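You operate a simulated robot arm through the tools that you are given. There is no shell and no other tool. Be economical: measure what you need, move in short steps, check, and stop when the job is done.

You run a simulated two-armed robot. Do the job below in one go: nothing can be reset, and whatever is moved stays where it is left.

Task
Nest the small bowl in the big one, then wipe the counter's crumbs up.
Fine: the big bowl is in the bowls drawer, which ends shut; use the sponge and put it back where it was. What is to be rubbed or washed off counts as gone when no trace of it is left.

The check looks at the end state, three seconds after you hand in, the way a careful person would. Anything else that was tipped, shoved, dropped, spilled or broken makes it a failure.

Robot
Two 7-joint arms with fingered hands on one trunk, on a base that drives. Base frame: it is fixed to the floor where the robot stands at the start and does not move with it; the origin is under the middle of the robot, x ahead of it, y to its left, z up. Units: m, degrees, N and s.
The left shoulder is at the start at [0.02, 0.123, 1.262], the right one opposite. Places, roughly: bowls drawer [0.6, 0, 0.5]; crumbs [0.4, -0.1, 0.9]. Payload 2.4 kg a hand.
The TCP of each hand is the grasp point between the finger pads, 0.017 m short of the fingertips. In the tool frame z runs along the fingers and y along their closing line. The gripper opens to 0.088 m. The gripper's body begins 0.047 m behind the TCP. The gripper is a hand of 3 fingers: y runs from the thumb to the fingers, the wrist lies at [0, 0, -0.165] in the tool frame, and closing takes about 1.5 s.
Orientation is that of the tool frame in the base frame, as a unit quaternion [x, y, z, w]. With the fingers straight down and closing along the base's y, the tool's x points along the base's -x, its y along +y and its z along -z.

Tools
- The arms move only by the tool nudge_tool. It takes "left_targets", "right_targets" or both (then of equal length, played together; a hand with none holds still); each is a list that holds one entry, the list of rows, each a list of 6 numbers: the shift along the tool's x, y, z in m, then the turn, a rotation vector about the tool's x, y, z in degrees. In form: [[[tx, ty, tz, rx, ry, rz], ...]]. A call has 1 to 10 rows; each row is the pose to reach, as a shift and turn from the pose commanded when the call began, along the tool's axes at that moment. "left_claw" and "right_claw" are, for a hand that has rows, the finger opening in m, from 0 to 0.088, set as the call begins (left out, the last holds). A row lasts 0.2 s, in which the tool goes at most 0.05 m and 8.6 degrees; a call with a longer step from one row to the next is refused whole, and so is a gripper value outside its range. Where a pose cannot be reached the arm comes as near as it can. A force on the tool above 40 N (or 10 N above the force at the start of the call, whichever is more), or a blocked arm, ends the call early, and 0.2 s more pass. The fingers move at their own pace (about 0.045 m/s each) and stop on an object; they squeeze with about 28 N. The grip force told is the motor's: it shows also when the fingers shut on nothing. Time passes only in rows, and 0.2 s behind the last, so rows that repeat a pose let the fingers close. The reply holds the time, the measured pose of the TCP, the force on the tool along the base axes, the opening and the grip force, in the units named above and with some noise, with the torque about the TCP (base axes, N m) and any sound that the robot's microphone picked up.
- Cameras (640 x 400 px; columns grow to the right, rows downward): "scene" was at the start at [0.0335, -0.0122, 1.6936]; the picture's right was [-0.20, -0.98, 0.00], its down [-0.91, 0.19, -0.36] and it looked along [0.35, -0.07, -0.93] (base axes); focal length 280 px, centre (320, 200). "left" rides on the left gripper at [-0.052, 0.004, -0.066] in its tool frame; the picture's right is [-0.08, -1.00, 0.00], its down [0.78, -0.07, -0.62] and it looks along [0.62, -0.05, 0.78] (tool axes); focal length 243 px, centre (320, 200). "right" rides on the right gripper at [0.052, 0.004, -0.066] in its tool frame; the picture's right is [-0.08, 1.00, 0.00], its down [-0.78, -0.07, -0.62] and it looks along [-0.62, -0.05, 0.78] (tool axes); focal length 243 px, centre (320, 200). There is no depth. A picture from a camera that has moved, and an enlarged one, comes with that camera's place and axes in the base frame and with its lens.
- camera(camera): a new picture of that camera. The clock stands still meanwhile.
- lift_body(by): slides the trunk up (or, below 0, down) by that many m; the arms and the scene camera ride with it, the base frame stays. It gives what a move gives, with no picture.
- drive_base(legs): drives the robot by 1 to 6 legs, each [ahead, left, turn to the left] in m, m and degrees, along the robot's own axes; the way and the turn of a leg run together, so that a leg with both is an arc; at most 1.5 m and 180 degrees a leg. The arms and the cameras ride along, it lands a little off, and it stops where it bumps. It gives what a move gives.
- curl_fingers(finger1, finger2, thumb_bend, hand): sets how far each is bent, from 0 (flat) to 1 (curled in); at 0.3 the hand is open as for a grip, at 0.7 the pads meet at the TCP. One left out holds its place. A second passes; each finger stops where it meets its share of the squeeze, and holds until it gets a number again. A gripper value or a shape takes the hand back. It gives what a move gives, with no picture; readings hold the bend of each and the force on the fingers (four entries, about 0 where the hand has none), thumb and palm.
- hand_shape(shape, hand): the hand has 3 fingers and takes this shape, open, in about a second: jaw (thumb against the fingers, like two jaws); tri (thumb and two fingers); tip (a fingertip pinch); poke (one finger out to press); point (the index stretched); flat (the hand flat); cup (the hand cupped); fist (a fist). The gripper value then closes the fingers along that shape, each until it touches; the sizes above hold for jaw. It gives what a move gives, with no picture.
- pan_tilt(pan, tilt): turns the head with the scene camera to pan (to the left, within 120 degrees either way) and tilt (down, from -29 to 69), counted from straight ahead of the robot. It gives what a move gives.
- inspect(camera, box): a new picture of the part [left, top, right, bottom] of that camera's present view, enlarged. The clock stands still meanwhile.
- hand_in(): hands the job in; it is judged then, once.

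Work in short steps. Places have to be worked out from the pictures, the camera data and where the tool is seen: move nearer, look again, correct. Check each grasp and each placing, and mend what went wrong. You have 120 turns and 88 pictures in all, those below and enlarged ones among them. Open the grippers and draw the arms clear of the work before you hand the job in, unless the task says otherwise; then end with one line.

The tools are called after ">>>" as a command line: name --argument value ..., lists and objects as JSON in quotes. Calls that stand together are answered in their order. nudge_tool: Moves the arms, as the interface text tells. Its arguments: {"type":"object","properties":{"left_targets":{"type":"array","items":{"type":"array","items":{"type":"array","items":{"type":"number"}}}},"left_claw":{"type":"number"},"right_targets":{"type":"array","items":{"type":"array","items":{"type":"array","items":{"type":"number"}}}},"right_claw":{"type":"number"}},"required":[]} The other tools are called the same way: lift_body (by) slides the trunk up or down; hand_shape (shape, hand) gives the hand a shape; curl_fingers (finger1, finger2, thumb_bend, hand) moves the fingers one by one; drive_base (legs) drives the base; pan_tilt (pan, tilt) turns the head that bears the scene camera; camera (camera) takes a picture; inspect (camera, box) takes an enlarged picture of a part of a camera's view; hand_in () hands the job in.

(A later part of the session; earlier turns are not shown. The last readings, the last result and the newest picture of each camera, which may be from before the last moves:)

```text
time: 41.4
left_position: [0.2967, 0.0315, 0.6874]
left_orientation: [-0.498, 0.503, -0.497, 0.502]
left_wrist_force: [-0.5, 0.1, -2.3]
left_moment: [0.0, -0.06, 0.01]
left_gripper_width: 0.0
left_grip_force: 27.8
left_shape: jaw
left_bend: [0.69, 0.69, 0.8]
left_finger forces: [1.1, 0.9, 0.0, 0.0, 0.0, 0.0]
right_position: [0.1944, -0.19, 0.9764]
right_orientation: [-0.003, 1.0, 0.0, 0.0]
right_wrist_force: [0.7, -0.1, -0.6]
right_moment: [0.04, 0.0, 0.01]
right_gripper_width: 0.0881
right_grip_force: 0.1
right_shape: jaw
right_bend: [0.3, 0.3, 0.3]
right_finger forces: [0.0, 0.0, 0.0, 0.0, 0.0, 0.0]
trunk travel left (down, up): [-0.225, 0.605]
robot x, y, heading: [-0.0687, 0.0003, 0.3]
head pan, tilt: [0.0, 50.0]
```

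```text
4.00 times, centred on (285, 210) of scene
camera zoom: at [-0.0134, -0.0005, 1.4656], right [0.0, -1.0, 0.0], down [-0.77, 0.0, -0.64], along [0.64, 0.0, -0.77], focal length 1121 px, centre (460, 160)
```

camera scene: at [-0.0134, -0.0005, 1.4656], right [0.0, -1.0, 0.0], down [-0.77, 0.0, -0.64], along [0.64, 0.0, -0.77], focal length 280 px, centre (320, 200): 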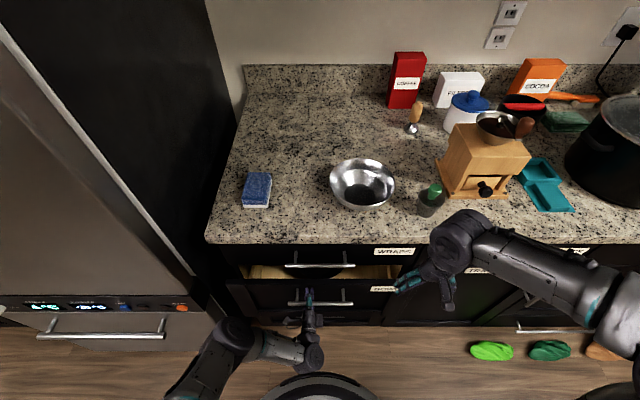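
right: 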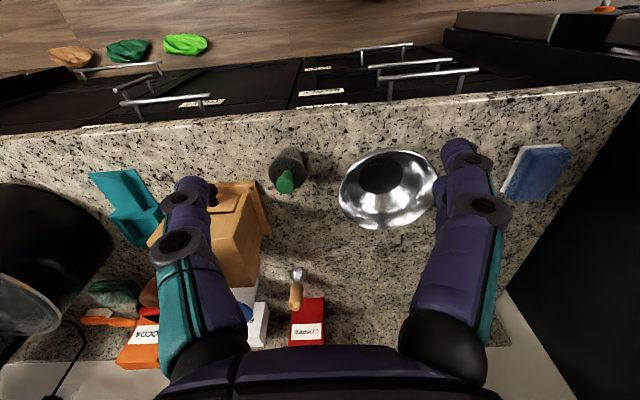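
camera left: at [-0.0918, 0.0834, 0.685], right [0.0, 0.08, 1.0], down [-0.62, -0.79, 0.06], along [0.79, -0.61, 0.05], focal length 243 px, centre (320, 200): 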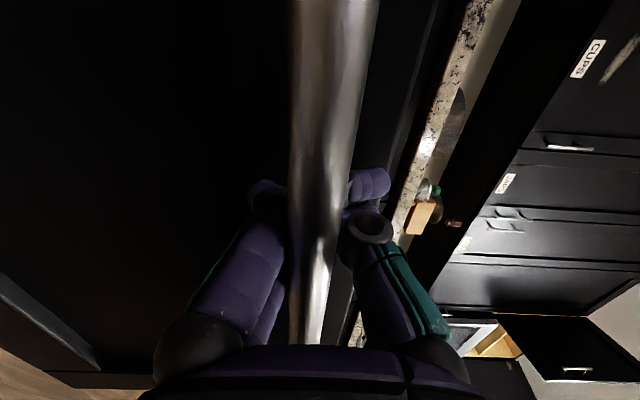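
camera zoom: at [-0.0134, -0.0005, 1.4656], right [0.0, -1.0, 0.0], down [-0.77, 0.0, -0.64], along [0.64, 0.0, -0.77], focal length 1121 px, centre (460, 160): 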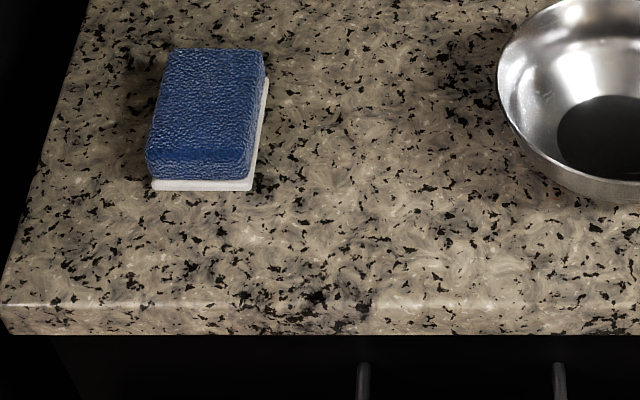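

Bowl: centre ≈[0.458,-0.104], rim z≈0.975, radius 0.08; the cup stands to its right at y≈-0.27. I go 4 cm closer and bring the right hand over the near-right rim, yawed 45° and tilted 25°.

>>> drive_base --legs '[[0.04, 0, 0]]'

>>> nudge_tool --right_targets '[[[0, 0, -0.03, -3.4, -1.4, 6.3], [-0.01, 0, -0.065, -6.8, -2.8, 12.6], [-0.05, 0.01, -0.075, -10.2, -4.2, 19], [-0.08, 0.015, -0.075, -13.6, -5.6, 25.3], [-0.11, 0.02, -0.075, -16.9, -7, 31.6], [-0.14, 0.025, -0.075, -20.3, -8.4, 38], [-0.165, 0.03, -0.075, -23.7, -9.8, 44.3]]]'

>>> camera --camera "right"

>>> camera --camera "scene"

```text
time: 42.2
left_position: [0.3372, 0.0309, 0.6859]
left_orientation: [-0.499, 0.503, -0.497, 0.501]
left_wrist_force: [3.7, 0.6, -6.0]
left_moment: [-0.01, -0.16, -0.01]
left_gripper_width: 0.0
left_grip_force: 28.6
left_shape: jaw
left_bend: [0.69, 0.69, 0.8]
left_finger forces: [2.3, 2.0, 0.0, 0.1, 0.1, 0.0]
right_position: [0.2359, -0.1902, 0.9766]
right_orientation: [-0.002, 1.0, 0.0, -0.001]
right_wrist_force: [0.2, 0.2, -0.2]
right_moment: [0.01, 0.03, 0.0]
right_gripper_width: 0.088
right_grip_force: 0.0
right_shape: jaw
right_bend: [0.3, 0.3, 0.3]
right_finger forces: [0.0, 0.0, 0.0, 0.1, 0.0, 0.0]
trunk travel left (down, up): [-0.225, 0.605]
robot x, y, heading: [-0.0297, 0.005, 0.2]
head pan, tilt: [0.0, 50.0]
```

```text
time: 43.9
left_position: [0.3376, 0.0323, 0.6875]
left_orientation: [-0.499, 0.503, -0.497, 0.501]
left_wrist_force: [2.6, 0.6, -6.5]
left_moment: [-0.02, -0.19, 0.01]
left_gripper_width: 0.0
left_grip_force: 27.9
left_shape: jaw
left_bend: [0.69, 0.69, 0.8]
left_finger forces: [2.9, 2.6, 0.0, 0.0, 0.0, 0.0]
right_position: [0.4005, -0.159, 1.0523]
right_orientation: [0.373, 0.902, 0.201, 0.082]
right_wrist_force: [0.4, -0.2, -0.1]
right_moment: [-0.02, 0.0, -0.04]
right_gripper_width: 0.0878
right_grip_force: 0.0
right_shape: jaw
right_bend: [0.3, 0.3, 0.3]
right_finger forces: [0.0, 0.0, 0.0, 0.0, 0.0, 0.0]
trunk travel left (down, up): [-0.225, 0.605]
robot x, y, heading: [-0.0281, -0.0009, 0.5]
head pan, tilt: [0.0, 50.0]
```

```text
61 pictures are left
camera right: at [0.3468, -0.1397, 1.1145], right [0.7, 0.58, 0.42], down [0.33, -0.78, 0.53], along [0.64, -0.23, -0.73], focal length 243 px, centre (320, 200)
```

right: 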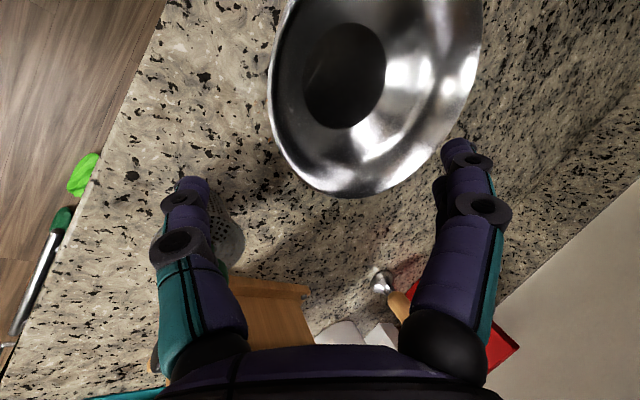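

```text
60 pictures are left
camera scene: at [0.0275, -0.0003, 1.4655], right [0.0, -1.0, 0.0], down [-0.77, 0.0, -0.64], along [0.64, 0.0, -0.77], focal length 280 px, centre (320, 200)
```

scene: 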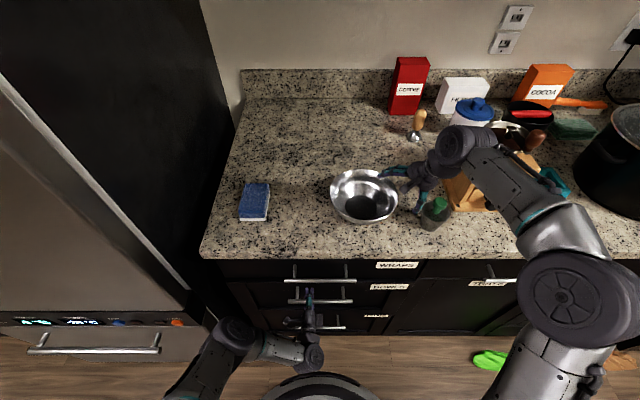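

Rim checks with my model within 5 mm. I descend so the pads straddle the rim about 1 cm below its edge.

>>> nudge_tool --right_targets '[[[-0.0005, -0.0084, 0.0206, 0, 0, 0], [-0.001, -0.0167, 0.0413, 0, 0, 0], [-0.0014, -0.025, 0.062, 0, 0, 0], [-0.0018, -0.0334, 0.0826, 0, 0, 0]]]'

>>> camera --camera "right"

>>> inspect --camera "scene" --box '[310, 150, 470, 250]'

```text
time: 44.9
left_position: [0.3383, 0.0302, 0.6875]
left_orientation: [-0.499, 0.502, -0.497, 0.502]
left_wrist_force: [2.7, -0.2, -7.2]
left_moment: [-0.03, -0.17, -0.01]
left_gripper_width: 0.0
left_grip_force: 28.3
left_shape: jaw
left_bend: [0.69, 0.69, 0.8]
left_finger forces: [3.0, 2.7, 0.0, 0.0, 0.1, 0.0]
right_position: [0.4031, -0.1572, 0.9642]
right_orientation: [0.372, 0.902, 0.201, 0.082]
right_wrist_force: [0.1, -1.1, -0.9]
right_moment: [-0.04, 0.01, 0.0]
right_gripper_width: 0.0879
right_grip_force: 0.1
right_shape: jaw
right_bend: [0.3, 0.3, 0.3]
right_finger forces: [0.0, 0.0, 0.0, 0.0, 0.0, 0.0]
trunk travel left (down, up): [-0.225, 0.605]
robot x, y, heading: [-0.0267, 0.0032, 0.4]
head pan, tilt: [0.0, 50.0]
```

```text
59 pictures are left
camera right: at [0.3508, -0.1372, 1.0248], right [0.7, 0.58, 0.42], down [0.33, -0.78, 0.53], along [0.64, -0.23, -0.73], focal length 243 px, centre (320, 200)
```

right: 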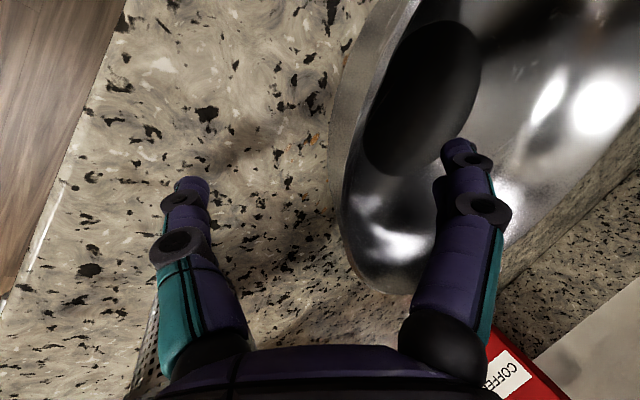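

```text
4.00 times, centred on (390, 200) of scene
camera zoom: at [0.0275, -0.0004, 1.4655], right [0.0, -1.0, 0.0], down [-0.77, 0.0, -0.64], along [0.64, 0.0, -0.77], focal length 1121 px, centre (40, 200)
```

zoom: 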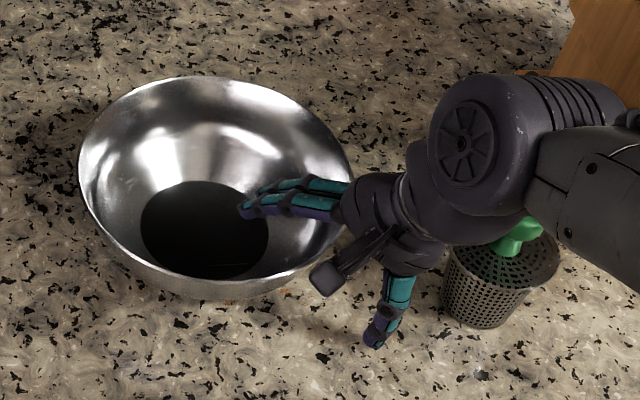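

Fingers straddle the rim properly, the rim a little nearer the inner fingers. I shift 6 mm inward and close.

>>> nudge_tool --right_targets '[[[0, 0.006, 0, 0, 0, 0], [0, 0.006, 0, 0, 0, 0], [0, 0.006, 0, 0, 0, 0], [0, 0.006, 0, 0, 0, 0], [0, 0.006, 0, 0, 0, 0], [0, 0.006, 0, 0, 0, 0], [0, 0.006, 0, 0, 0, 0], [0, 0.006, 0, 0, 0, 0], [0, 0.006, 0, 0, 0, 0]]]' --right_claw 0

>>> camera --camera "right"

```text
time: 46.9
left_position: [0.3377, 0.0313, 0.6873]
left_orientation: [-0.499, 0.502, -0.498, 0.502]
left_wrist_force: [3.1, -0.5, -6.8]
left_moment: [0.01, -0.14, 0.03]
left_gripper_width: 0.0
left_grip_force: 28.7
left_shape: jaw
left_bend: [0.69, 0.69, 0.8]
left_finger forces: [2.8, 2.7, 0.0, 0.1, 0.1, 0.0]
right_position: [0.4086, -0.1545, 0.9642]
right_orientation: [0.371, 0.903, 0.2, 0.081]
right_wrist_force: [-0.6, 0.2, 0.2]
right_moment: [0.06, -0.05, -0.05]
right_gripper_width: 0.0075
right_grip_force: 28.4
right_shape: jaw
right_bend: [0.73, 0.73, 0.7]
right_finger forces: [12.5, 12.4, 0.0, 0.0, 24.9, 0.0]
trunk travel left (down, up): [-0.225, 0.605]
robot x, y, heading: [-0.0264, 0.0004, 0.0]
head pan, tilt: [0.0, 50.0]
```

```text
57 pictures are left
camera right: at [0.3546, -0.1335, 1.0276], right [0.7, 0.58, 0.42], down [0.33, -0.78, 0.53], along [0.64, -0.23, -0.73], focal length 243 px, centre (320, 200)
```

right: 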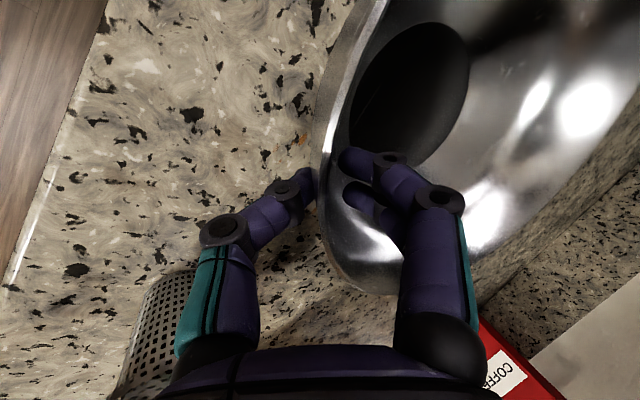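

Firm grip (12/12/25 N). I lift 7 cm and look.

>>> nudge_tool --right_targets '[[[0, 0.006, -0.0127, 0, 0, 0], [0, 0.012, -0.0254, 0, 0, 0], [0, 0.018, -0.038, 0, 0, 0], [0, 0.024, -0.051, 0, 0, 0], [0, 0.0296, -0.0634, 0, 0, 0]]]'

>>> camera --camera "scene"

```text
time: 48.0
left_position: [0.3387, 0.0312, 0.6867]
left_orientation: [-0.499, 0.503, -0.496, 0.501]
left_wrist_force: [1.7, 0.0, -6.9]
left_moment: [-0.02, -0.16, -0.02]
left_gripper_width: 0.0001
left_grip_force: 27.9
left_shape: jaw
left_bend: [0.69, 0.69, 0.8]
left_finger forces: [2.8, 2.5, 0.1, 0.0, 0.0, 0.1]
right_position: [0.4091, -0.1546, 1.0368]
right_orientation: [0.372, 0.903, 0.2, 0.081]
right_wrist_force: [-0.3, -0.1, -2.1]
right_moment: [-0.12, 0.08, 0.0]
right_gripper_width: 0.0078
right_grip_force: 27.9
right_shape: jaw
right_bend: [0.71, 0.71, 0.73]
right_finger forces: [14.6, 15.0, 0.1, 0.0, 30.4, 0.1]
trunk travel left (down, up): [-0.225, 0.605]
robot x, y, heading: [-0.031, 0.0044, -0.1]
head pan, tilt: [0.0, 50.0]
```

```text
56 pictures are left
camera scene: at [0.0277, -0.0004, 1.4655], right [0.0, -1.0, 0.0], down [-0.77, 0.0, -0.64], along [0.64, 0.0, -0.77], focal length 280 px, centre (320, 200)
```

scene: 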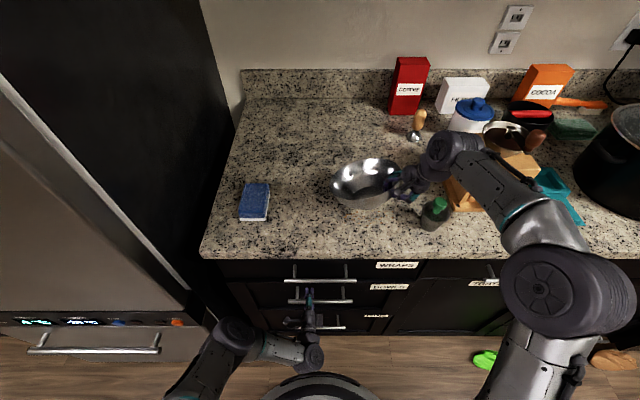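

Bowl is lifted and held. I drive back 0.4 m, dragging the drawer open with the hook.

>>> drive_base --legs '[[-0.4, 0, 0]]'

>>> camera --camera "scene"

```text
time: 50.5
left_position: [-0.0581, 0.0303, 0.6864]
left_orientation: [-0.498, 0.503, -0.498, 0.501]
left_wrist_force: [0.4, -0.2, -6.8]
left_moment: [0.02, -0.17, -0.02]
left_gripper_width: 0.0002
left_grip_force: 28.1
left_shape: jaw
left_bend: [0.69, 0.69, 0.8]
left_finger forces: [3.5, 3.0, 0.1, 0.1, 0.0, 0.0]
right_position: [0.0141, -0.1559, 1.0359]
right_orientation: [0.373, 0.902, 0.2, 0.082]
right_wrist_force: [0.6, -0.7, -2.0]
right_moment: [-0.1, 0.14, 0.02]
right_gripper_width: 0.0076
right_grip_force: 28.1
right_shape: jaw
right_bend: [0.71, 0.71, 0.73]
right_finger forces: [14.8, 15.1, 0.0, 0.0, 30.5, 0.0]
trunk travel left (down, up): [-0.225, 0.605]
robot x, y, heading: [-0.4292, 0.0009, -0.0]
head pan, tilt: [0.0, 50.0]
```

```text
55 pictures are left
camera scene: at [-0.3682, -0.0013, 1.4655], right [0.0, -1.0, 0.0], down [-0.77, 0.0, -0.64], along [0.64, 0.0, -0.77], focal length 280 px, centre (320, 200)
```

scene: 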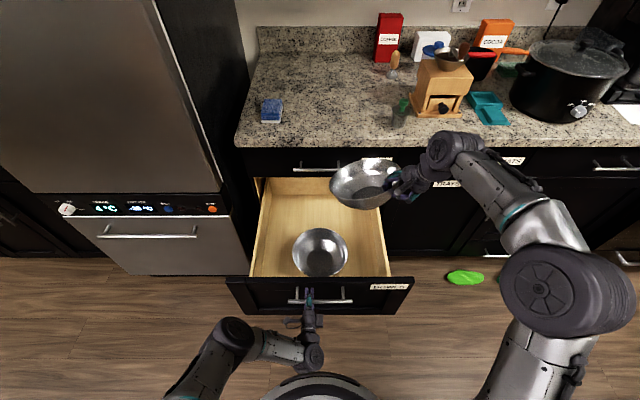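

Everything worked: drawer open, bowl in the right hand, big bowl in view. I open the left hand, draw it back 10 cm, then raise it clear.

>>> nudge_tool --left_targets '[[[0, 0, 0, 0, 0, 0], [0, 0, 0, 0, 0, 0], [0, 0, 0, 0, 0, 0], [0, 0, 0, 0, 0, 0], [0, 0, 0, 0, 0, 0], [0, 0, 0, 0, 0, 0], [0, 0, 0, 0, 0, 0]]]' --left_claw 0.088

>>> nudge_tool --left_targets '[[[0, 0, -0.03, 0, 0, 0], [0, 0, -0.06, 0, 0, 0], [0, 0, -0.09, 0, 0, 0], [0, 0, -0.1, 0, 0, 0], [-0.03, -0.03, -0.1, 0, 0, 0], [-0.05, -0.07, -0.1, 0, 0, 0], [-0.07, -0.11, -0.1, 0, 0, 0], [-0.1, -0.15, -0.1, 0, 0, 0], [-0.12, -0.19, -0.1, 0, 0, 0], [-0.12, -0.23, -0.1, 0, 0, 0]]]'

>>> inspect --camera "scene" --box '[220, 150, 420, 320]'

```text
time: 52.1
left_position: [-0.0576, 0.0289, 0.6872]
left_orientation: [-0.497, 0.502, -0.498, 0.502]
left_wrist_force: [0.9, 0.3, 0.3]
left_moment: [0.02, 0.01, 0.01]
left_gripper_width: 0.0879
left_grip_force: 0.1
left_shape: jaw
left_bend: [0.3, 0.3, 0.3]
left_finger forces: [0.1, 0.0, 0.1, 0.0, 0.1, 0.1]
right_position: [0.0126, -0.1559, 1.035]
right_orientation: [0.373, 0.902, 0.2, 0.082]
right_wrist_force: [-0.2, 0.2, -1.7]
right_moment: [-0.08, 0.1, 0.01]
right_gripper_width: 0.0079
right_grip_force: 27.8
right_shape: jaw
right_bend: [0.71, 0.71, 0.73]
right_finger forces: [14.7, 15.0, 0.0, 0.1, 30.5, 0.1]
trunk travel left (down, up): [-0.225, 0.605]
robot x, y, heading: [-0.4263, 0.0002, -0.1]
head pan, tilt: [0.0, 50.0]
```

```text
time: 54.3
left_position: [-0.1201, 0.1276, 0.871]
left_orientation: [-0.497, 0.503, -0.498, 0.502]
left_wrist_force: [0.4, -0.7, -0.1]
left_moment: [-0.01, 0.01, -0.02]
left_gripper_width: 0.0877
left_grip_force: 0.0
left_shape: jaw
left_bend: [0.3, 0.3, 0.3]
left_finger forces: [0.0, 0.0, 0.0, 0.0, 0.0, 0.1]
left hand out of reach, approached as far as the arm can: row 9, 10
right_position: [0.0133, -0.1559, 1.0356]
right_orientation: [0.373, 0.902, 0.201, 0.083]
right_wrist_force: [-0.3, 0.1, -1.2]
right_moment: [-0.12, 0.06, 0.0]
right_gripper_width: 0.0077
right_grip_force: 28.2
right_shape: jaw
right_bend: [0.71, 0.71, 0.73]
right_finger forces: [14.6, 15.0, 0.0, 0.0, 30.5, 0.0]
trunk travel left (down, up): [-0.225, 0.605]
robot x, y, heading: [-0.4231, -0.0009, 0.1]
head pan, tilt: [0.0, 50.0]
```

```text
2.35 times, centred on (320, 235) of scene
camera zoom: at [-0.3685, -0.0015, 1.4656], right [0.0, -1.0, 0.0], down [-0.77, 0.0, -0.64], along [0.64, 0.0, -0.77], focal length 660 px, centre (320, 118)
```

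zoom: 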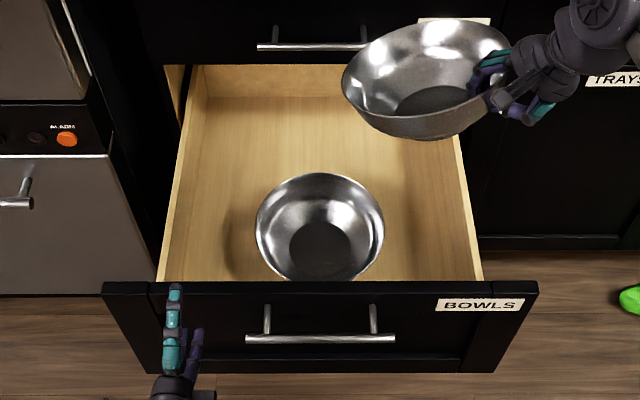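

Big bowl centre ≈[0.165,0.0], rim z≈0.56; panel inner face ≈-0.02, top 0.74. The held bowl sags about 10–15° at its far-left side. I drive 0.14 m forward (left hand passes above the panel at z 0.87) and counter-tilt the bowl 10° about the tool x.

>>> drive_base --legs '[[0.14, 0, 0]]'

>>> nudge_tool --right_targets '[[[0, 0, 0, -5, 0, 0], [0, 0, 0, -10, 0, 0]]]'

>>> camera --camera "scene"

>>> camera --camera "right"

```text
time: 55.6
left_position: [0.0198, 0.129, 0.8701]
left_orientation: [-0.497, 0.503, -0.498, 0.502]
left_wrist_force: [0.0, 0.3, 0.2]
left_moment: [-0.01, 0.01, 0.02]
left_gripper_width: 0.088
left_grip_force: 0.0
left_shape: jaw
left_bend: [0.3, 0.3, 0.3]
left_finger forces: [0.0, 0.0, 0.0, 0.0, 0.0, 0.1]
right_position: [0.1529, -0.1549, 1.0346]
right_orientation: [0.373, 0.902, 0.2, 0.082]
right_wrist_force: [-0.1, -0.9, -2.5]
right_moment: [-0.1, 0.04, -0.02]
right_gripper_width: 0.008
right_grip_force: 27.9
right_shape: jaw
right_bend: [0.71, 0.71, 0.73]
right_finger forces: [14.8, 15.0, 0.0, 0.0, 30.4, 0.1]
trunk travel left (down, up): [-0.225, 0.605]
robot x, y, heading: [-0.2841, 0.0027, -0.1]
head pan, tilt: [0.0, 50.0]
```

```text
time: 56.2
left_position: [0.0188, 0.1291, 0.87]
left_orientation: [-0.497, 0.503, -0.499, 0.502]
left_wrist_force: [0.5, 0.2, 0.7]
left_moment: [-0.04, -0.01, 0.0]
left_gripper_width: 0.0881
left_grip_force: 0.0
left_shape: jaw
left_bend: [0.3, 0.3, 0.3]
left_finger forces: [0.0, 0.0, 0.1, 0.0, 0.1, 0.0]
right_position: [0.1522, -0.1553, 1.0351]
right_orientation: [0.365, 0.881, 0.279, 0.114]
right_wrist_force: [0.5, 0.5, -1.8]
right_moment: [-0.09, 0.09, 0.03]
right_gripper_width: 0.008
right_grip_force: 27.8
right_shape: jaw
right_bend: [0.71, 0.71, 0.73]
right_finger forces: [14.5, 15.0, 0.0, 0.1, 30.7, 0.0]
trunk travel left (down, up): [-0.225, 0.605]
robot x, y, heading: [-0.2871, 0.0028, -0.0]
head pan, tilt: [0.0, 50.0]
```

```text
53 pictures are left
camera scene: at [-0.2293, -0.0012, 1.4656], right [0.0, -1.0, 0.0], down [-0.77, 0.0, -0.64], along [0.64, 0.0, -0.77], focal length 280 px, centre (320, 200)
```

scene: 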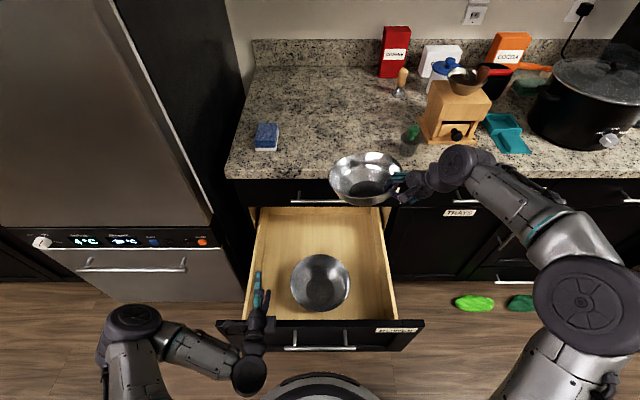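

```text
52 pictures are left
camera right: at [0.0912, -0.1424, 1.0925], right [0.64, 0.52, 0.57], down [0.26, -0.84, 0.47], along [0.73, -0.15, -0.67], focal length 243 px, centre (320, 200)
```

right: 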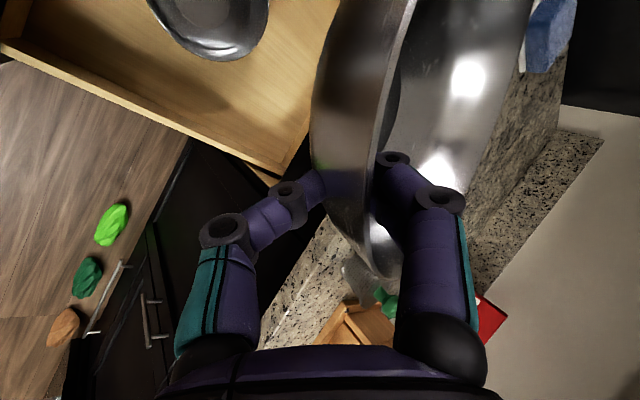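

I carry the bowl to above the big one: shift about (-0.045,+0.105,-0.25) in base axes.

>>> nudge_tool --right_targets '[[[0.035, 0.0115, 0.008, 0, 0, 0], [0.07, 0.023, 0.016, 0, 0, 0], [0.106, 0.0347, 0.0243, 0, 0, 0], [0.106, 0.0117, 0.057, 0, 0, 0], [0.106, -0.0113, 0.09, 0, 0, 0], [0.106, -0.0343, 0.123, 0, 0, 0], [0.106, -0.0573, 0.156, 0, 0, 0], [0.106, -0.083, 0.192, 0, 0, 0], [0.106, -0.1087, 0.229, 0, 0, 0]]]'

>>> camera --camera "scene"

>>> inspect --camera "scene" --box '[230, 180, 430, 340]'

```text
time: 58.2
left_position: [0.0181, 0.128, 0.8708]
left_orientation: [-0.497, 0.502, -0.498, 0.502]
left_wrist_force: [-0.5, -0.2, -0.5]
left_moment: [0.01, 0.03, 0.02]
left_gripper_width: 0.0878
left_grip_force: 0.0
left_shape: jaw
left_bend: [0.3, 0.3, 0.3]
left_finger forces: [0.1, 0.0, 0.0, 0.0, 0.1, 0.1]
right_position: [0.1052, -0.0509, 0.7846]
right_orientation: [0.364, 0.881, 0.278, 0.115]
right_wrist_force: [0.4, -0.2, -2.5]
right_moment: [-0.09, 0.11, 0.0]
right_gripper_width: 0.0077
right_grip_force: 27.9
right_shape: jaw
right_bend: [0.71, 0.71, 0.73]
right_finger forces: [14.0, 14.9, 0.0, 0.1, 29.9, 0.0]
trunk travel left (down, up): [-0.225, 0.605]
robot x, y, heading: [-0.285, -0.0007, 0.2]
head pan, tilt: [0.0, 50.0]
```

```text
51 pictures are left
camera scene: at [-0.2291, -0.001, 1.4655], right [0.0, -1.0, 0.0], down [-0.77, 0.0, -0.64], along [0.64, 0.0, -0.77], focal length 280 px, centre (320, 200)
```

scene: 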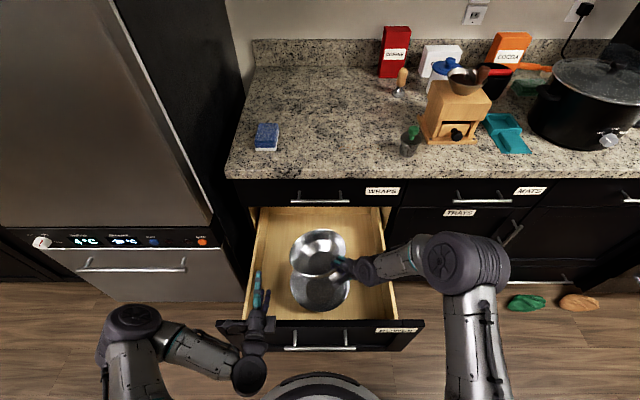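

```text
2.50 times, centred on (330, 260) of scene
camera zoom: at [-0.2291, -0.001, 1.4655], right [0.0, -1.0, 0.0], down [-0.77, 0.0, -0.64], along [0.64, 0.0, -0.77], focal length 701 px, centre (295, 50)
```

zoom: 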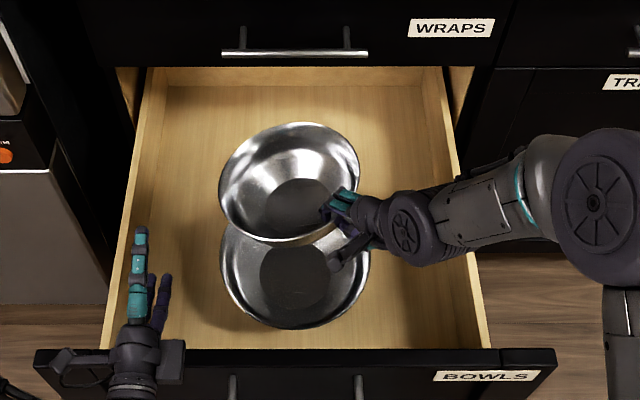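

Small bowl is about level, centre ≈[0.147,0.006] versus big bowl ≈[0.162,-0.002]. I correct and lower 10 cm.

>>> nudge_tool --right_targets '[[[-0.0156, 0.0046, 0.0032, 0, 0, 0], [-0.0156, -0.0145, 0.03, 0, 0, 0], [-0.0156, -0.0336, 0.0577, 0, 0, 0], [-0.0156, -0.0527, 0.0851, 0, 0, 0]]]'

>>> inspect --camera "scene" --box '[230, 180, 430, 340]'

>>> camera --camera "right"

```text
time: 59.2
left_position: [0.0189, 0.1273, 0.8697]
left_orientation: [-0.497, 0.503, -0.498, 0.502]
left_wrist_force: [-0.2, 1.6, -0.4]
left_moment: [0.0, -0.03, -0.02]
left_gripper_width: 0.0883
left_grip_force: 0.1
left_shape: jaw
left_bend: [0.3, 0.3, 0.3]
left_finger forces: [0.1, 0.1, 0.1, 0.0, 0.0, 0.1]
right_position: [0.1214, -0.0592, 0.6845]
right_orientation: [0.364, 0.882, 0.278, 0.114]
right_wrist_force: [-0.1, 0.5, -1.1]
right_moment: [-0.07, 0.09, 0.0]
right_gripper_width: 0.0075
right_grip_force: 27.8
right_shape: jaw
right_bend: [0.71, 0.71, 0.73]
right_finger forces: [13.6, 14.9, 0.0, 0.0, 29.8, 0.1]
trunk travel left (down, up): [-0.225, 0.605]
robot x, y, heading: [-0.2844, 0.0013, 0.2]
head pan, tilt: [0.0, 50.0]
```

```text
2.50 times, centred on (330, 260) of scene
camera zoom: at [-0.2292, -0.001, 1.4656], right [0.0, -1.0, 0.0], down [-0.77, 0.0, -0.64], along [0.64, 0.0, -0.77], focal length 701 px, centre (295, 50)
```

zoom: 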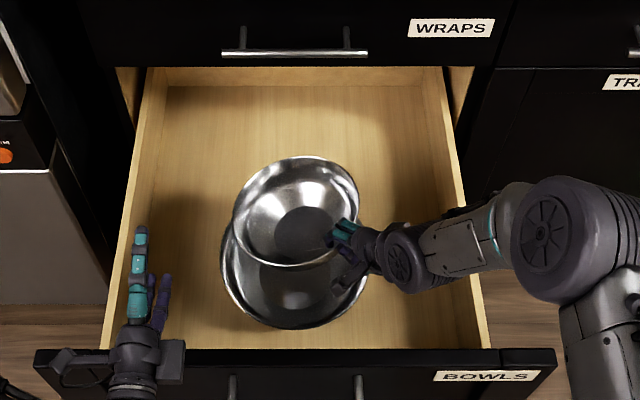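

```text
48 pictures are left
camera right: at [0.0605, -0.0462, 0.7421], right [0.64, 0.52, 0.57], down [0.26, -0.84, 0.47], along [0.72, -0.15, -0.67], focal length 243 px, centre (320, 200)
```

right: 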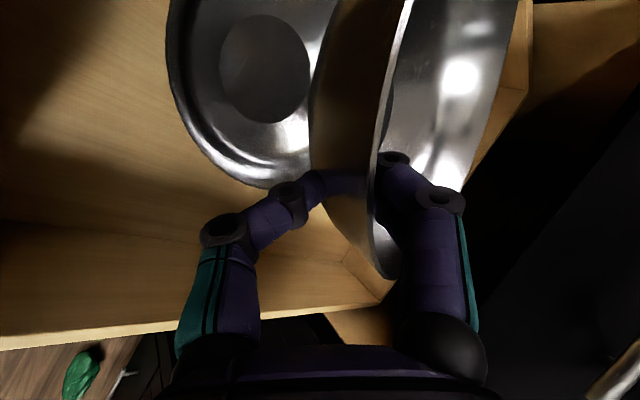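

Alignment looks good (296 vs 295.5 px across, x within ~5 mm). I lower a further 8 cm and look.

>>> nudge_tool --right_targets '[[[0, -0.0115, 0.0164, 0, 0, 0], [0, -0.023, 0.0328, 0, 0, 0], [0, -0.0344, 0.0491, 0, 0, 0], [0, -0.0459, 0.0655, 0, 0, 0]]]'

>>> inspect --camera "scene" --box '[230, 180, 430, 340]'

>>> camera --camera "right"

```text
time: 60.2
left_position: [0.0191, 0.1285, 0.8699]
left_orientation: [-0.498, 0.502, -0.498, 0.502]
left_wrist_force: [0.0, -0.4, 0.1]
left_moment: [-0.01, 0.01, -0.02]
left_gripper_width: 0.088
left_grip_force: 0.1
left_shape: jaw
left_bend: [0.3, 0.3, 0.3]
left_finger forces: [0.0, 0.1, 0.0, 0.0, 0.0, 0.0]
right_position: [0.122, -0.0577, 0.6056]
right_orientation: [0.365, 0.882, 0.276, 0.114]
right_wrist_force: [0.0, 0.0, -2.6]
right_moment: [-0.15, 0.12, 0.02]
right_gripper_width: 0.0077
right_grip_force: 27.4
right_shape: jaw
right_bend: [0.71, 0.71, 0.73]
right_finger forces: [13.2, 15.0, 0.0, 0.0, 29.4, 0.0]
trunk travel left (down, up): [-0.225, 0.605]
robot x, y, heading: [-0.2847, -0.0017, 0.1]
head pan, tilt: [0.0, 50.0]
```

```text
2.50 times, centred on (330, 260) of scene
camera zoom: at [-0.2292, -0.001, 1.4656], right [0.0, -1.0, 0.0], down [-0.77, 0.0, -0.64], along [0.64, 0.0, -0.77], focal length 701 px, centre (295, 50)
```

zoom: 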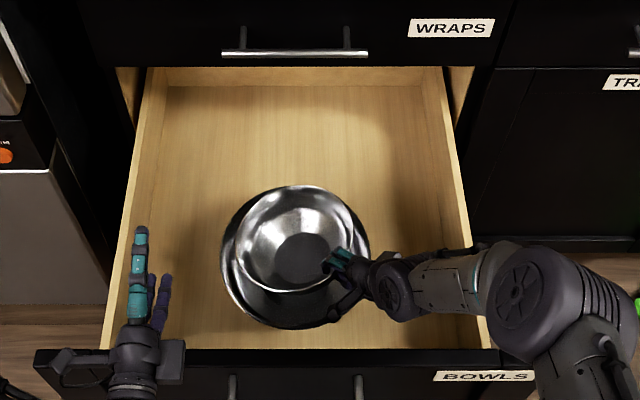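

```text
46 pictures are left
camera right: at [0.0615, -0.045, 0.6628], right [0.64, 0.52, 0.57], down [0.26, -0.84, 0.47], along [0.72, -0.15, -0.67], focal length 243 px, centre (320, 200)
```

right: 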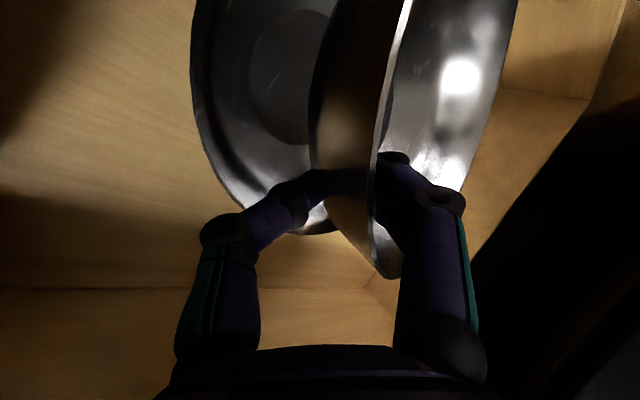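

Nicely concentric. I go 2.5 cm lower with a 5 mm pull toward me, watching the force.

>>> nudge_tool --right_targets '[[[0.0035, -0.01, 0.007, 0, 0, 0], [0.0035, -0.0144, 0.0144, 0, 0, 0], [0.0035, -0.0172, 0.0185, 0, 0, 0]]]'

>>> inspect --camera "scene" --box '[270, 220, 390, 340]'

>>> camera --camera "right"

```text
time: 61.0
left_position: [0.0191, 0.1263, 0.8695]
left_orientation: [-0.498, 0.502, -0.498, 0.502]
left_wrist_force: [0.2, -0.4, 0.5]
left_moment: [0.0, -0.01, -0.01]
left_gripper_width: 0.0878
left_grip_force: 0.1
left_shape: jaw
left_bend: [0.3, 0.3, 0.3]
left_finger forces: [0.1, 0.1, 0.1, 0.0, 0.1, 0.0]
right_position: [0.1172, -0.056, 0.5825]
right_orientation: [0.364, 0.881, 0.278, 0.115]
right_wrist_force: [0.0, 0.6, -1.0]
right_moment: [-0.14, 0.05, 0.02]
right_gripper_width: 0.0076
right_grip_force: 28.1
right_shape: jaw
right_bend: [0.71, 0.71, 0.73]
right_finger forces: [13.2, 14.9, 0.0, 0.1, 29.3, 0.1]
trunk travel left (down, up): [-0.225, 0.605]
robot x, y, heading: [-0.2855, 0.0024, 0.3]
head pan, tilt: [0.0, 50.0]
```

```text
3.33 times, centred on (330, 280) of scene
camera zoom: at [-0.2292, -0.001, 1.4656], right [0.0, -1.0, 0.0], down [-0.77, 0.0, -0.64], along [0.64, 0.0, -0.77], focal length 934 px, centre (287, -67)
```

zoom: 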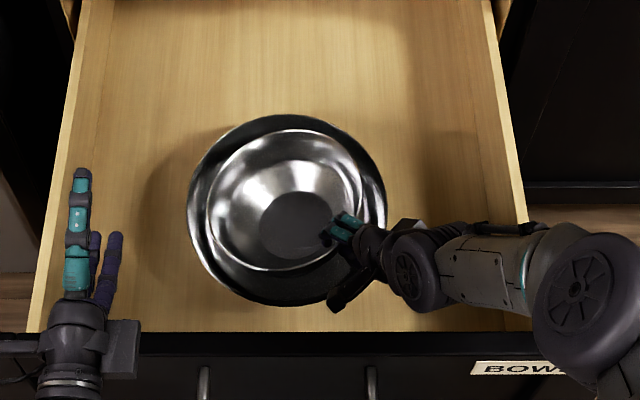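

```text
44 pictures are left
camera right: at [0.0565, -0.0442, 0.6381], right [0.64, 0.52, 0.57], down [0.26, -0.84, 0.47], along [0.73, -0.15, -0.67], focal length 243 px, centre (320, 200)
```

right: 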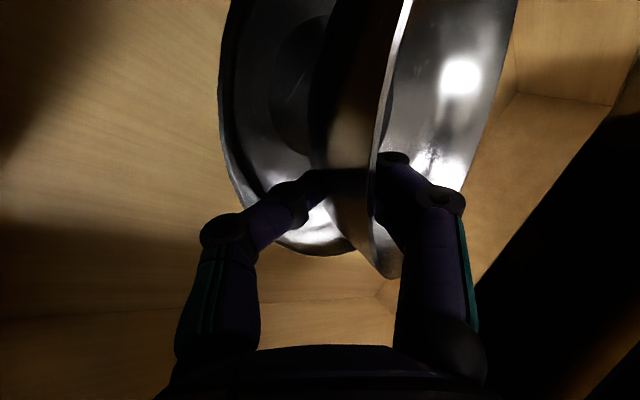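

Concentric in both directions and no contact yet; 2 cm more.

>>> nudge_tool --right_targets '[[[0, -0.0057, 0.0082, 0, 0, 0], [0, -0.0115, 0.0164, 0, 0, 0]]]'

>>> inspect --camera "scene" --box '[270, 220, 390, 340]'

```text
time: 61.6
left_position: [0.0193, 0.1278, 0.8695]
left_orientation: [-0.497, 0.503, -0.498, 0.501]
left_wrist_force: [0.7, -0.6, 0.2]
left_moment: [-0.01, 0.02, 0.01]
left_gripper_width: 0.088
left_grip_force: 0.0
left_shape: jaw
left_bend: [0.3, 0.3, 0.3]
left_finger forces: [0.0, 0.0, 0.0, 0.1, 0.0, 0.1]
right_position: [0.1164, -0.0574, 0.5603]
right_orientation: [0.364, 0.882, 0.278, 0.114]
right_wrist_force: [-0.9, 0.4, -1.4]
right_moment: [-0.09, 0.09, -0.01]
right_gripper_width: 0.0076
right_grip_force: 27.5
right_shape: jaw
right_bend: [0.71, 0.71, 0.73]
right_finger forces: [13.3, 14.8, 0.0, 0.0, 29.1, 0.0]
trunk travel left (down, up): [-0.225, 0.605]
robot x, y, heading: [-0.2909, 0.0023, -0.1]
head pan, tilt: [0.0, 50.0]
```

```text
3.33 times, centred on (330, 280) of scene
camera zoom: at [-0.2293, -0.001, 1.4656], right [0.0, -1.0, 0.0], down [-0.77, 0.0, -0.64], along [0.64, 0.0, -0.77], focal length 934 px, centre (287, -67)
```

zoom: 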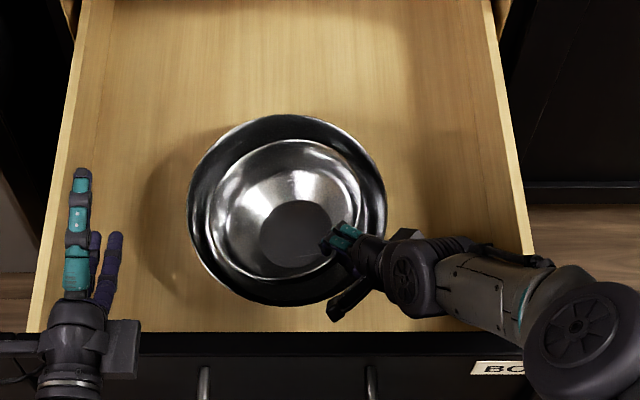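

Still free and centred. Another 1.5 cm.

>>> nudge_tool --right_targets '[[[0, -0.0043, 0.0061, 0, 0, 0], [0, -0.0086, 0.0123, 0, 0, 0]]]'

>>> camera --camera "right"

```text
time: 62.2
left_position: [0.0174, 0.129, 0.8703]
left_orientation: [-0.497, 0.503, -0.498, 0.503]
left_wrist_force: [0.2, 0.0, -1.1]
left_moment: [-0.02, -0.01, 0.01]
left_gripper_width: 0.0878
left_grip_force: 0.1
left_shape: jaw
left_bend: [0.3, 0.3, 0.3]
left_finger forces: [0.1, 0.0, 0.0, 0.1, 0.1, 0.1]
right_position: [0.1157, -0.0567, 0.5465]
right_orientation: [0.363, 0.881, 0.279, 0.116]
right_wrist_force: [-4.8, -3.0, 11.9]
right_moment: [-0.33, 0.31, -0.02]
right_gripper_width: 0.0072
right_grip_force: 28.2
right_shape: jaw
right_bend: [0.71, 0.71, 0.73]
right_finger forces: [12.9, 14.0, 0.1, 0.0, 43.6, 0.1]
trunk travel left (down, up): [-0.225, 0.605]
robot x, y, heading: [-0.2835, 0.0001, 0.1]
head pan, tilt: [0.0, 50.0]
```

```text
42 pictures are left
camera right: at [0.0556, -0.0442, 0.6038], right [0.64, 0.52, 0.57], down [0.26, -0.84, 0.47], along [0.73, -0.15, -0.67], focal length 243 px, centre (320, 200)
```

right: 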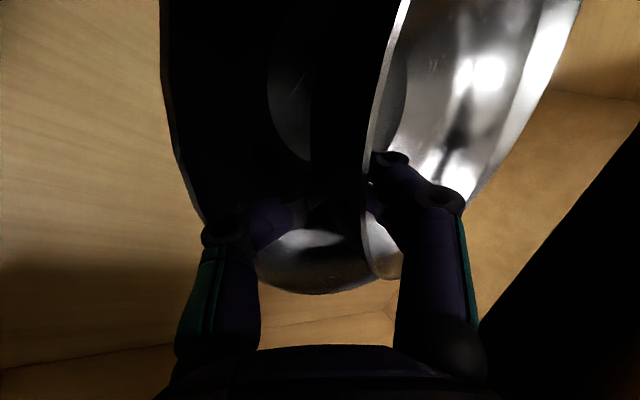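

Contact: the thumb meets the big bowl's wall, so the small bowl is nearly down. I rise 7 mm and open the hand partly to let it settle.

>>> nudge_tool --right_targets '[[[0, 0.004, -0.0057, 0, 0, 0], [0, 0.004, -0.0057, 0, 0, 0]]]'

>>> nudge_tool --right_targets '[[[0, 0, 0, 0, 0, 0], [0, 0, 0, 0, 0, 0], [0, 0, 0, 0, 0, 0], [0, 0, 0, 0, 0, 0]]]' --right_claw 0.03

>>> camera --camera "right"

>>> inspect --camera "scene" --box '[270, 220, 390, 340]'

```text
time: 62.8
left_position: [0.0188, 0.1284, 0.8696]
left_orientation: [-0.497, 0.502, -0.498, 0.502]
left_wrist_force: [-0.2, -0.2, 0.1]
left_moment: [0.01, 0.01, 0.01]
left_gripper_width: 0.0876
left_grip_force: 0.1
left_shape: jaw
left_bend: [0.3, 0.3, 0.3]
left_finger forces: [0.0, 0.0, 0.0, 0.0, 0.0, 0.1]
right_position: [0.1158, -0.0554, 0.5522]
right_orientation: [0.364, 0.882, 0.278, 0.113]
right_wrist_force: [0.0, 0.4, -1.5]
right_moment: [-0.08, 0.11, 0.0]
right_gripper_width: 0.0074
right_grip_force: 28.2
right_shape: jaw
right_bend: [0.71, 0.71, 0.73]
right_finger forces: [13.9, 14.5, 0.0, 0.0, 28.9, 0.0]
trunk travel left (down, up): [-0.225, 0.605]
robot x, y, heading: [-0.2845, -0.0026, 0.4]
head pan, tilt: [0.0, 50.0]
```

```text
time: 63.8
left_position: [0.0192, 0.1286, 0.8692]
left_orientation: [-0.498, 0.503, -0.498, 0.502]
left_wrist_force: [0.4, -1.0, -0.1]
left_moment: [-0.01, -0.01, -0.03]
left_gripper_width: 0.088
left_grip_force: 0.1
left_shape: jaw
left_bend: [0.3, 0.3, 0.3]
left_finger forces: [0.2, 0.0, 0.0, 0.1, 0.1, 0.1]
right_position: [0.1161, -0.0573, 0.5537]
right_orientation: [0.365, 0.881, 0.278, 0.115]
right_wrist_force: [2.1, -0.3, 2.8]
right_moment: [-0.1, 0.05, 0.01]
right_gripper_width: 0.0285
right_grip_force: 0.0
right_shape: jaw
right_bend: [0.74, 0.74, 0.7]
right_finger forces: [0.0, 0.0, 0.0, 0.0, 6.3, 0.0]
trunk travel left (down, up): [-0.225, 0.605]
robot x, y, heading: [-0.2835, 0.0049, 0.2]
head pan, tilt: [0.0, 50.0]
```

```text
41 pictures are left
camera right: at [0.0554, -0.0438, 0.61], right [0.64, 0.52, 0.57], down [0.26, -0.84, 0.47], along [0.72, -0.15, -0.67], focal length 243 px, centre (320, 200)
```

right: 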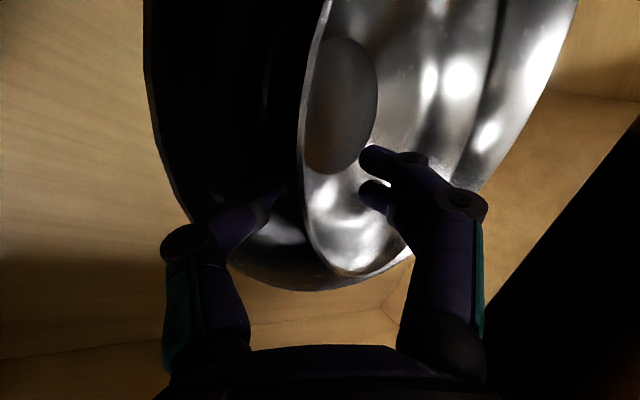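

```text
3.33 times, centred on (330, 280) of scene
camera zoom: at [-0.2296, -0.0009, 1.4656], right [0.0, -1.0, 0.0], down [-0.77, 0.0, -0.64], along [0.64, 0.0, -0.77], focal length 934 px, centre (287, -67)
```

zoom: 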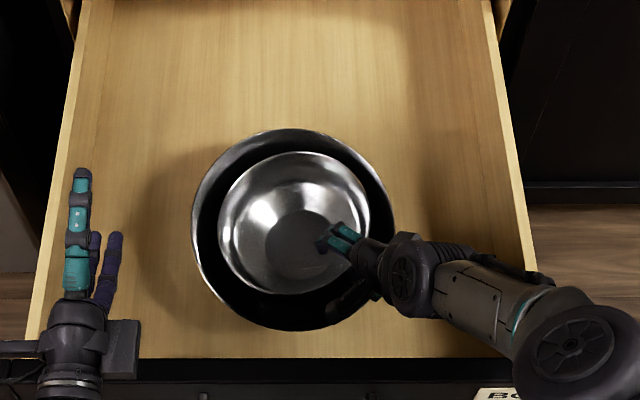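

The small bowl is released inside the big one. I rise straight up out of it.

>>> nudge_tool --right_targets '[[[0, 0.0086, -0.0123, 0, 0, 0], [0, 0.0172, -0.0246, 0, 0, 0], [0, 0.0344, -0.0491, 0, 0, 0], [0, 0.0516, -0.0737, 0, 0, 0], [0, 0.0688, -0.0983, 0, 0, 0], [0, 0.0918, -0.131, 0, 0, 0], [0, 0.1147, -0.1638, 0, 0, 0], [0, 0.138, -0.197, 0, 0, 0]]]'

>>> inspect --camera "scene" --box '[250, 200, 410, 340]'

>>> camera --camera "right"

```text
time: 65.6
left_position: [0.0184, 0.1289, 0.8692]
left_orientation: [-0.498, 0.503, -0.498, 0.502]
left_wrist_force: [0.2, -0.5, 0.0]
left_moment: [0.01, 0.02, 0.02]
left_gripper_width: 0.088
left_grip_force: 0.0
left_shape: jaw
left_bend: [0.3, 0.3, 0.3]
left_finger forces: [0.0, 0.0, 0.0, 0.0, 0.0, 0.0]
right_position: [0.1162, -0.0551, 0.7931]
right_orientation: [0.364, 0.881, 0.278, 0.116]
right_wrist_force: [-0.2, 0.0, -0.6]
right_moment: [-0.01, 0.01, 0.03]
right_gripper_width: 0.03
right_grip_force: 0.0
right_shape: jaw
right_bend: [0.74, 0.74, 0.7]
right_finger forces: [0.0, 0.0, 0.1, 0.1, 0.0, 0.0]
trunk travel left (down, up): [-0.225, 0.605]
robot x, y, heading: [-0.2818, 0.0037, 0.1]
head pan, tilt: [0.0, 50.0]
```

```text
2.86 times, centred on (330, 270) of scene
camera zoom: at [-0.2296, -0.001, 1.4656], right [0.0, -1.0, 0.0], down [-0.77, 0.0, -0.64], along [0.64, 0.0, -0.77], focal length 801 px, centre (291, 0)
```

zoom: 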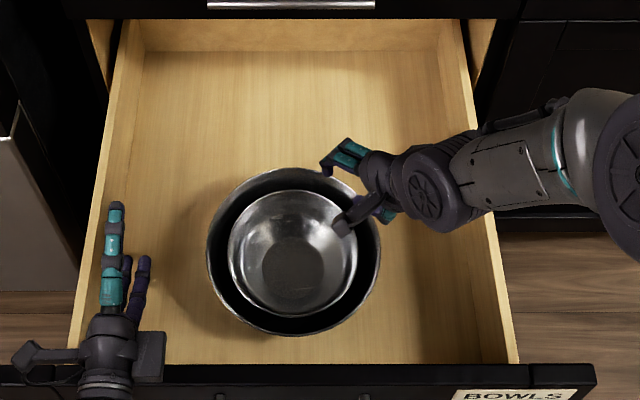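

```text
38 pictures are left
camera right: at [0.0554, -0.0422, 0.8502], right [0.64, 0.52, 0.57], down [0.26, -0.84, 0.47], along [0.72, -0.15, -0.67], focal length 243 px, centre (320, 200)
```

right: 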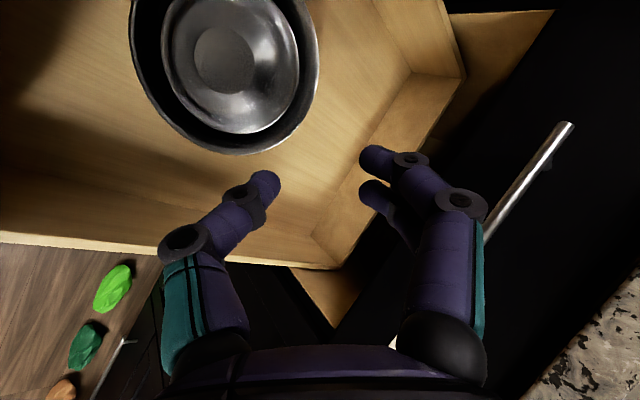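

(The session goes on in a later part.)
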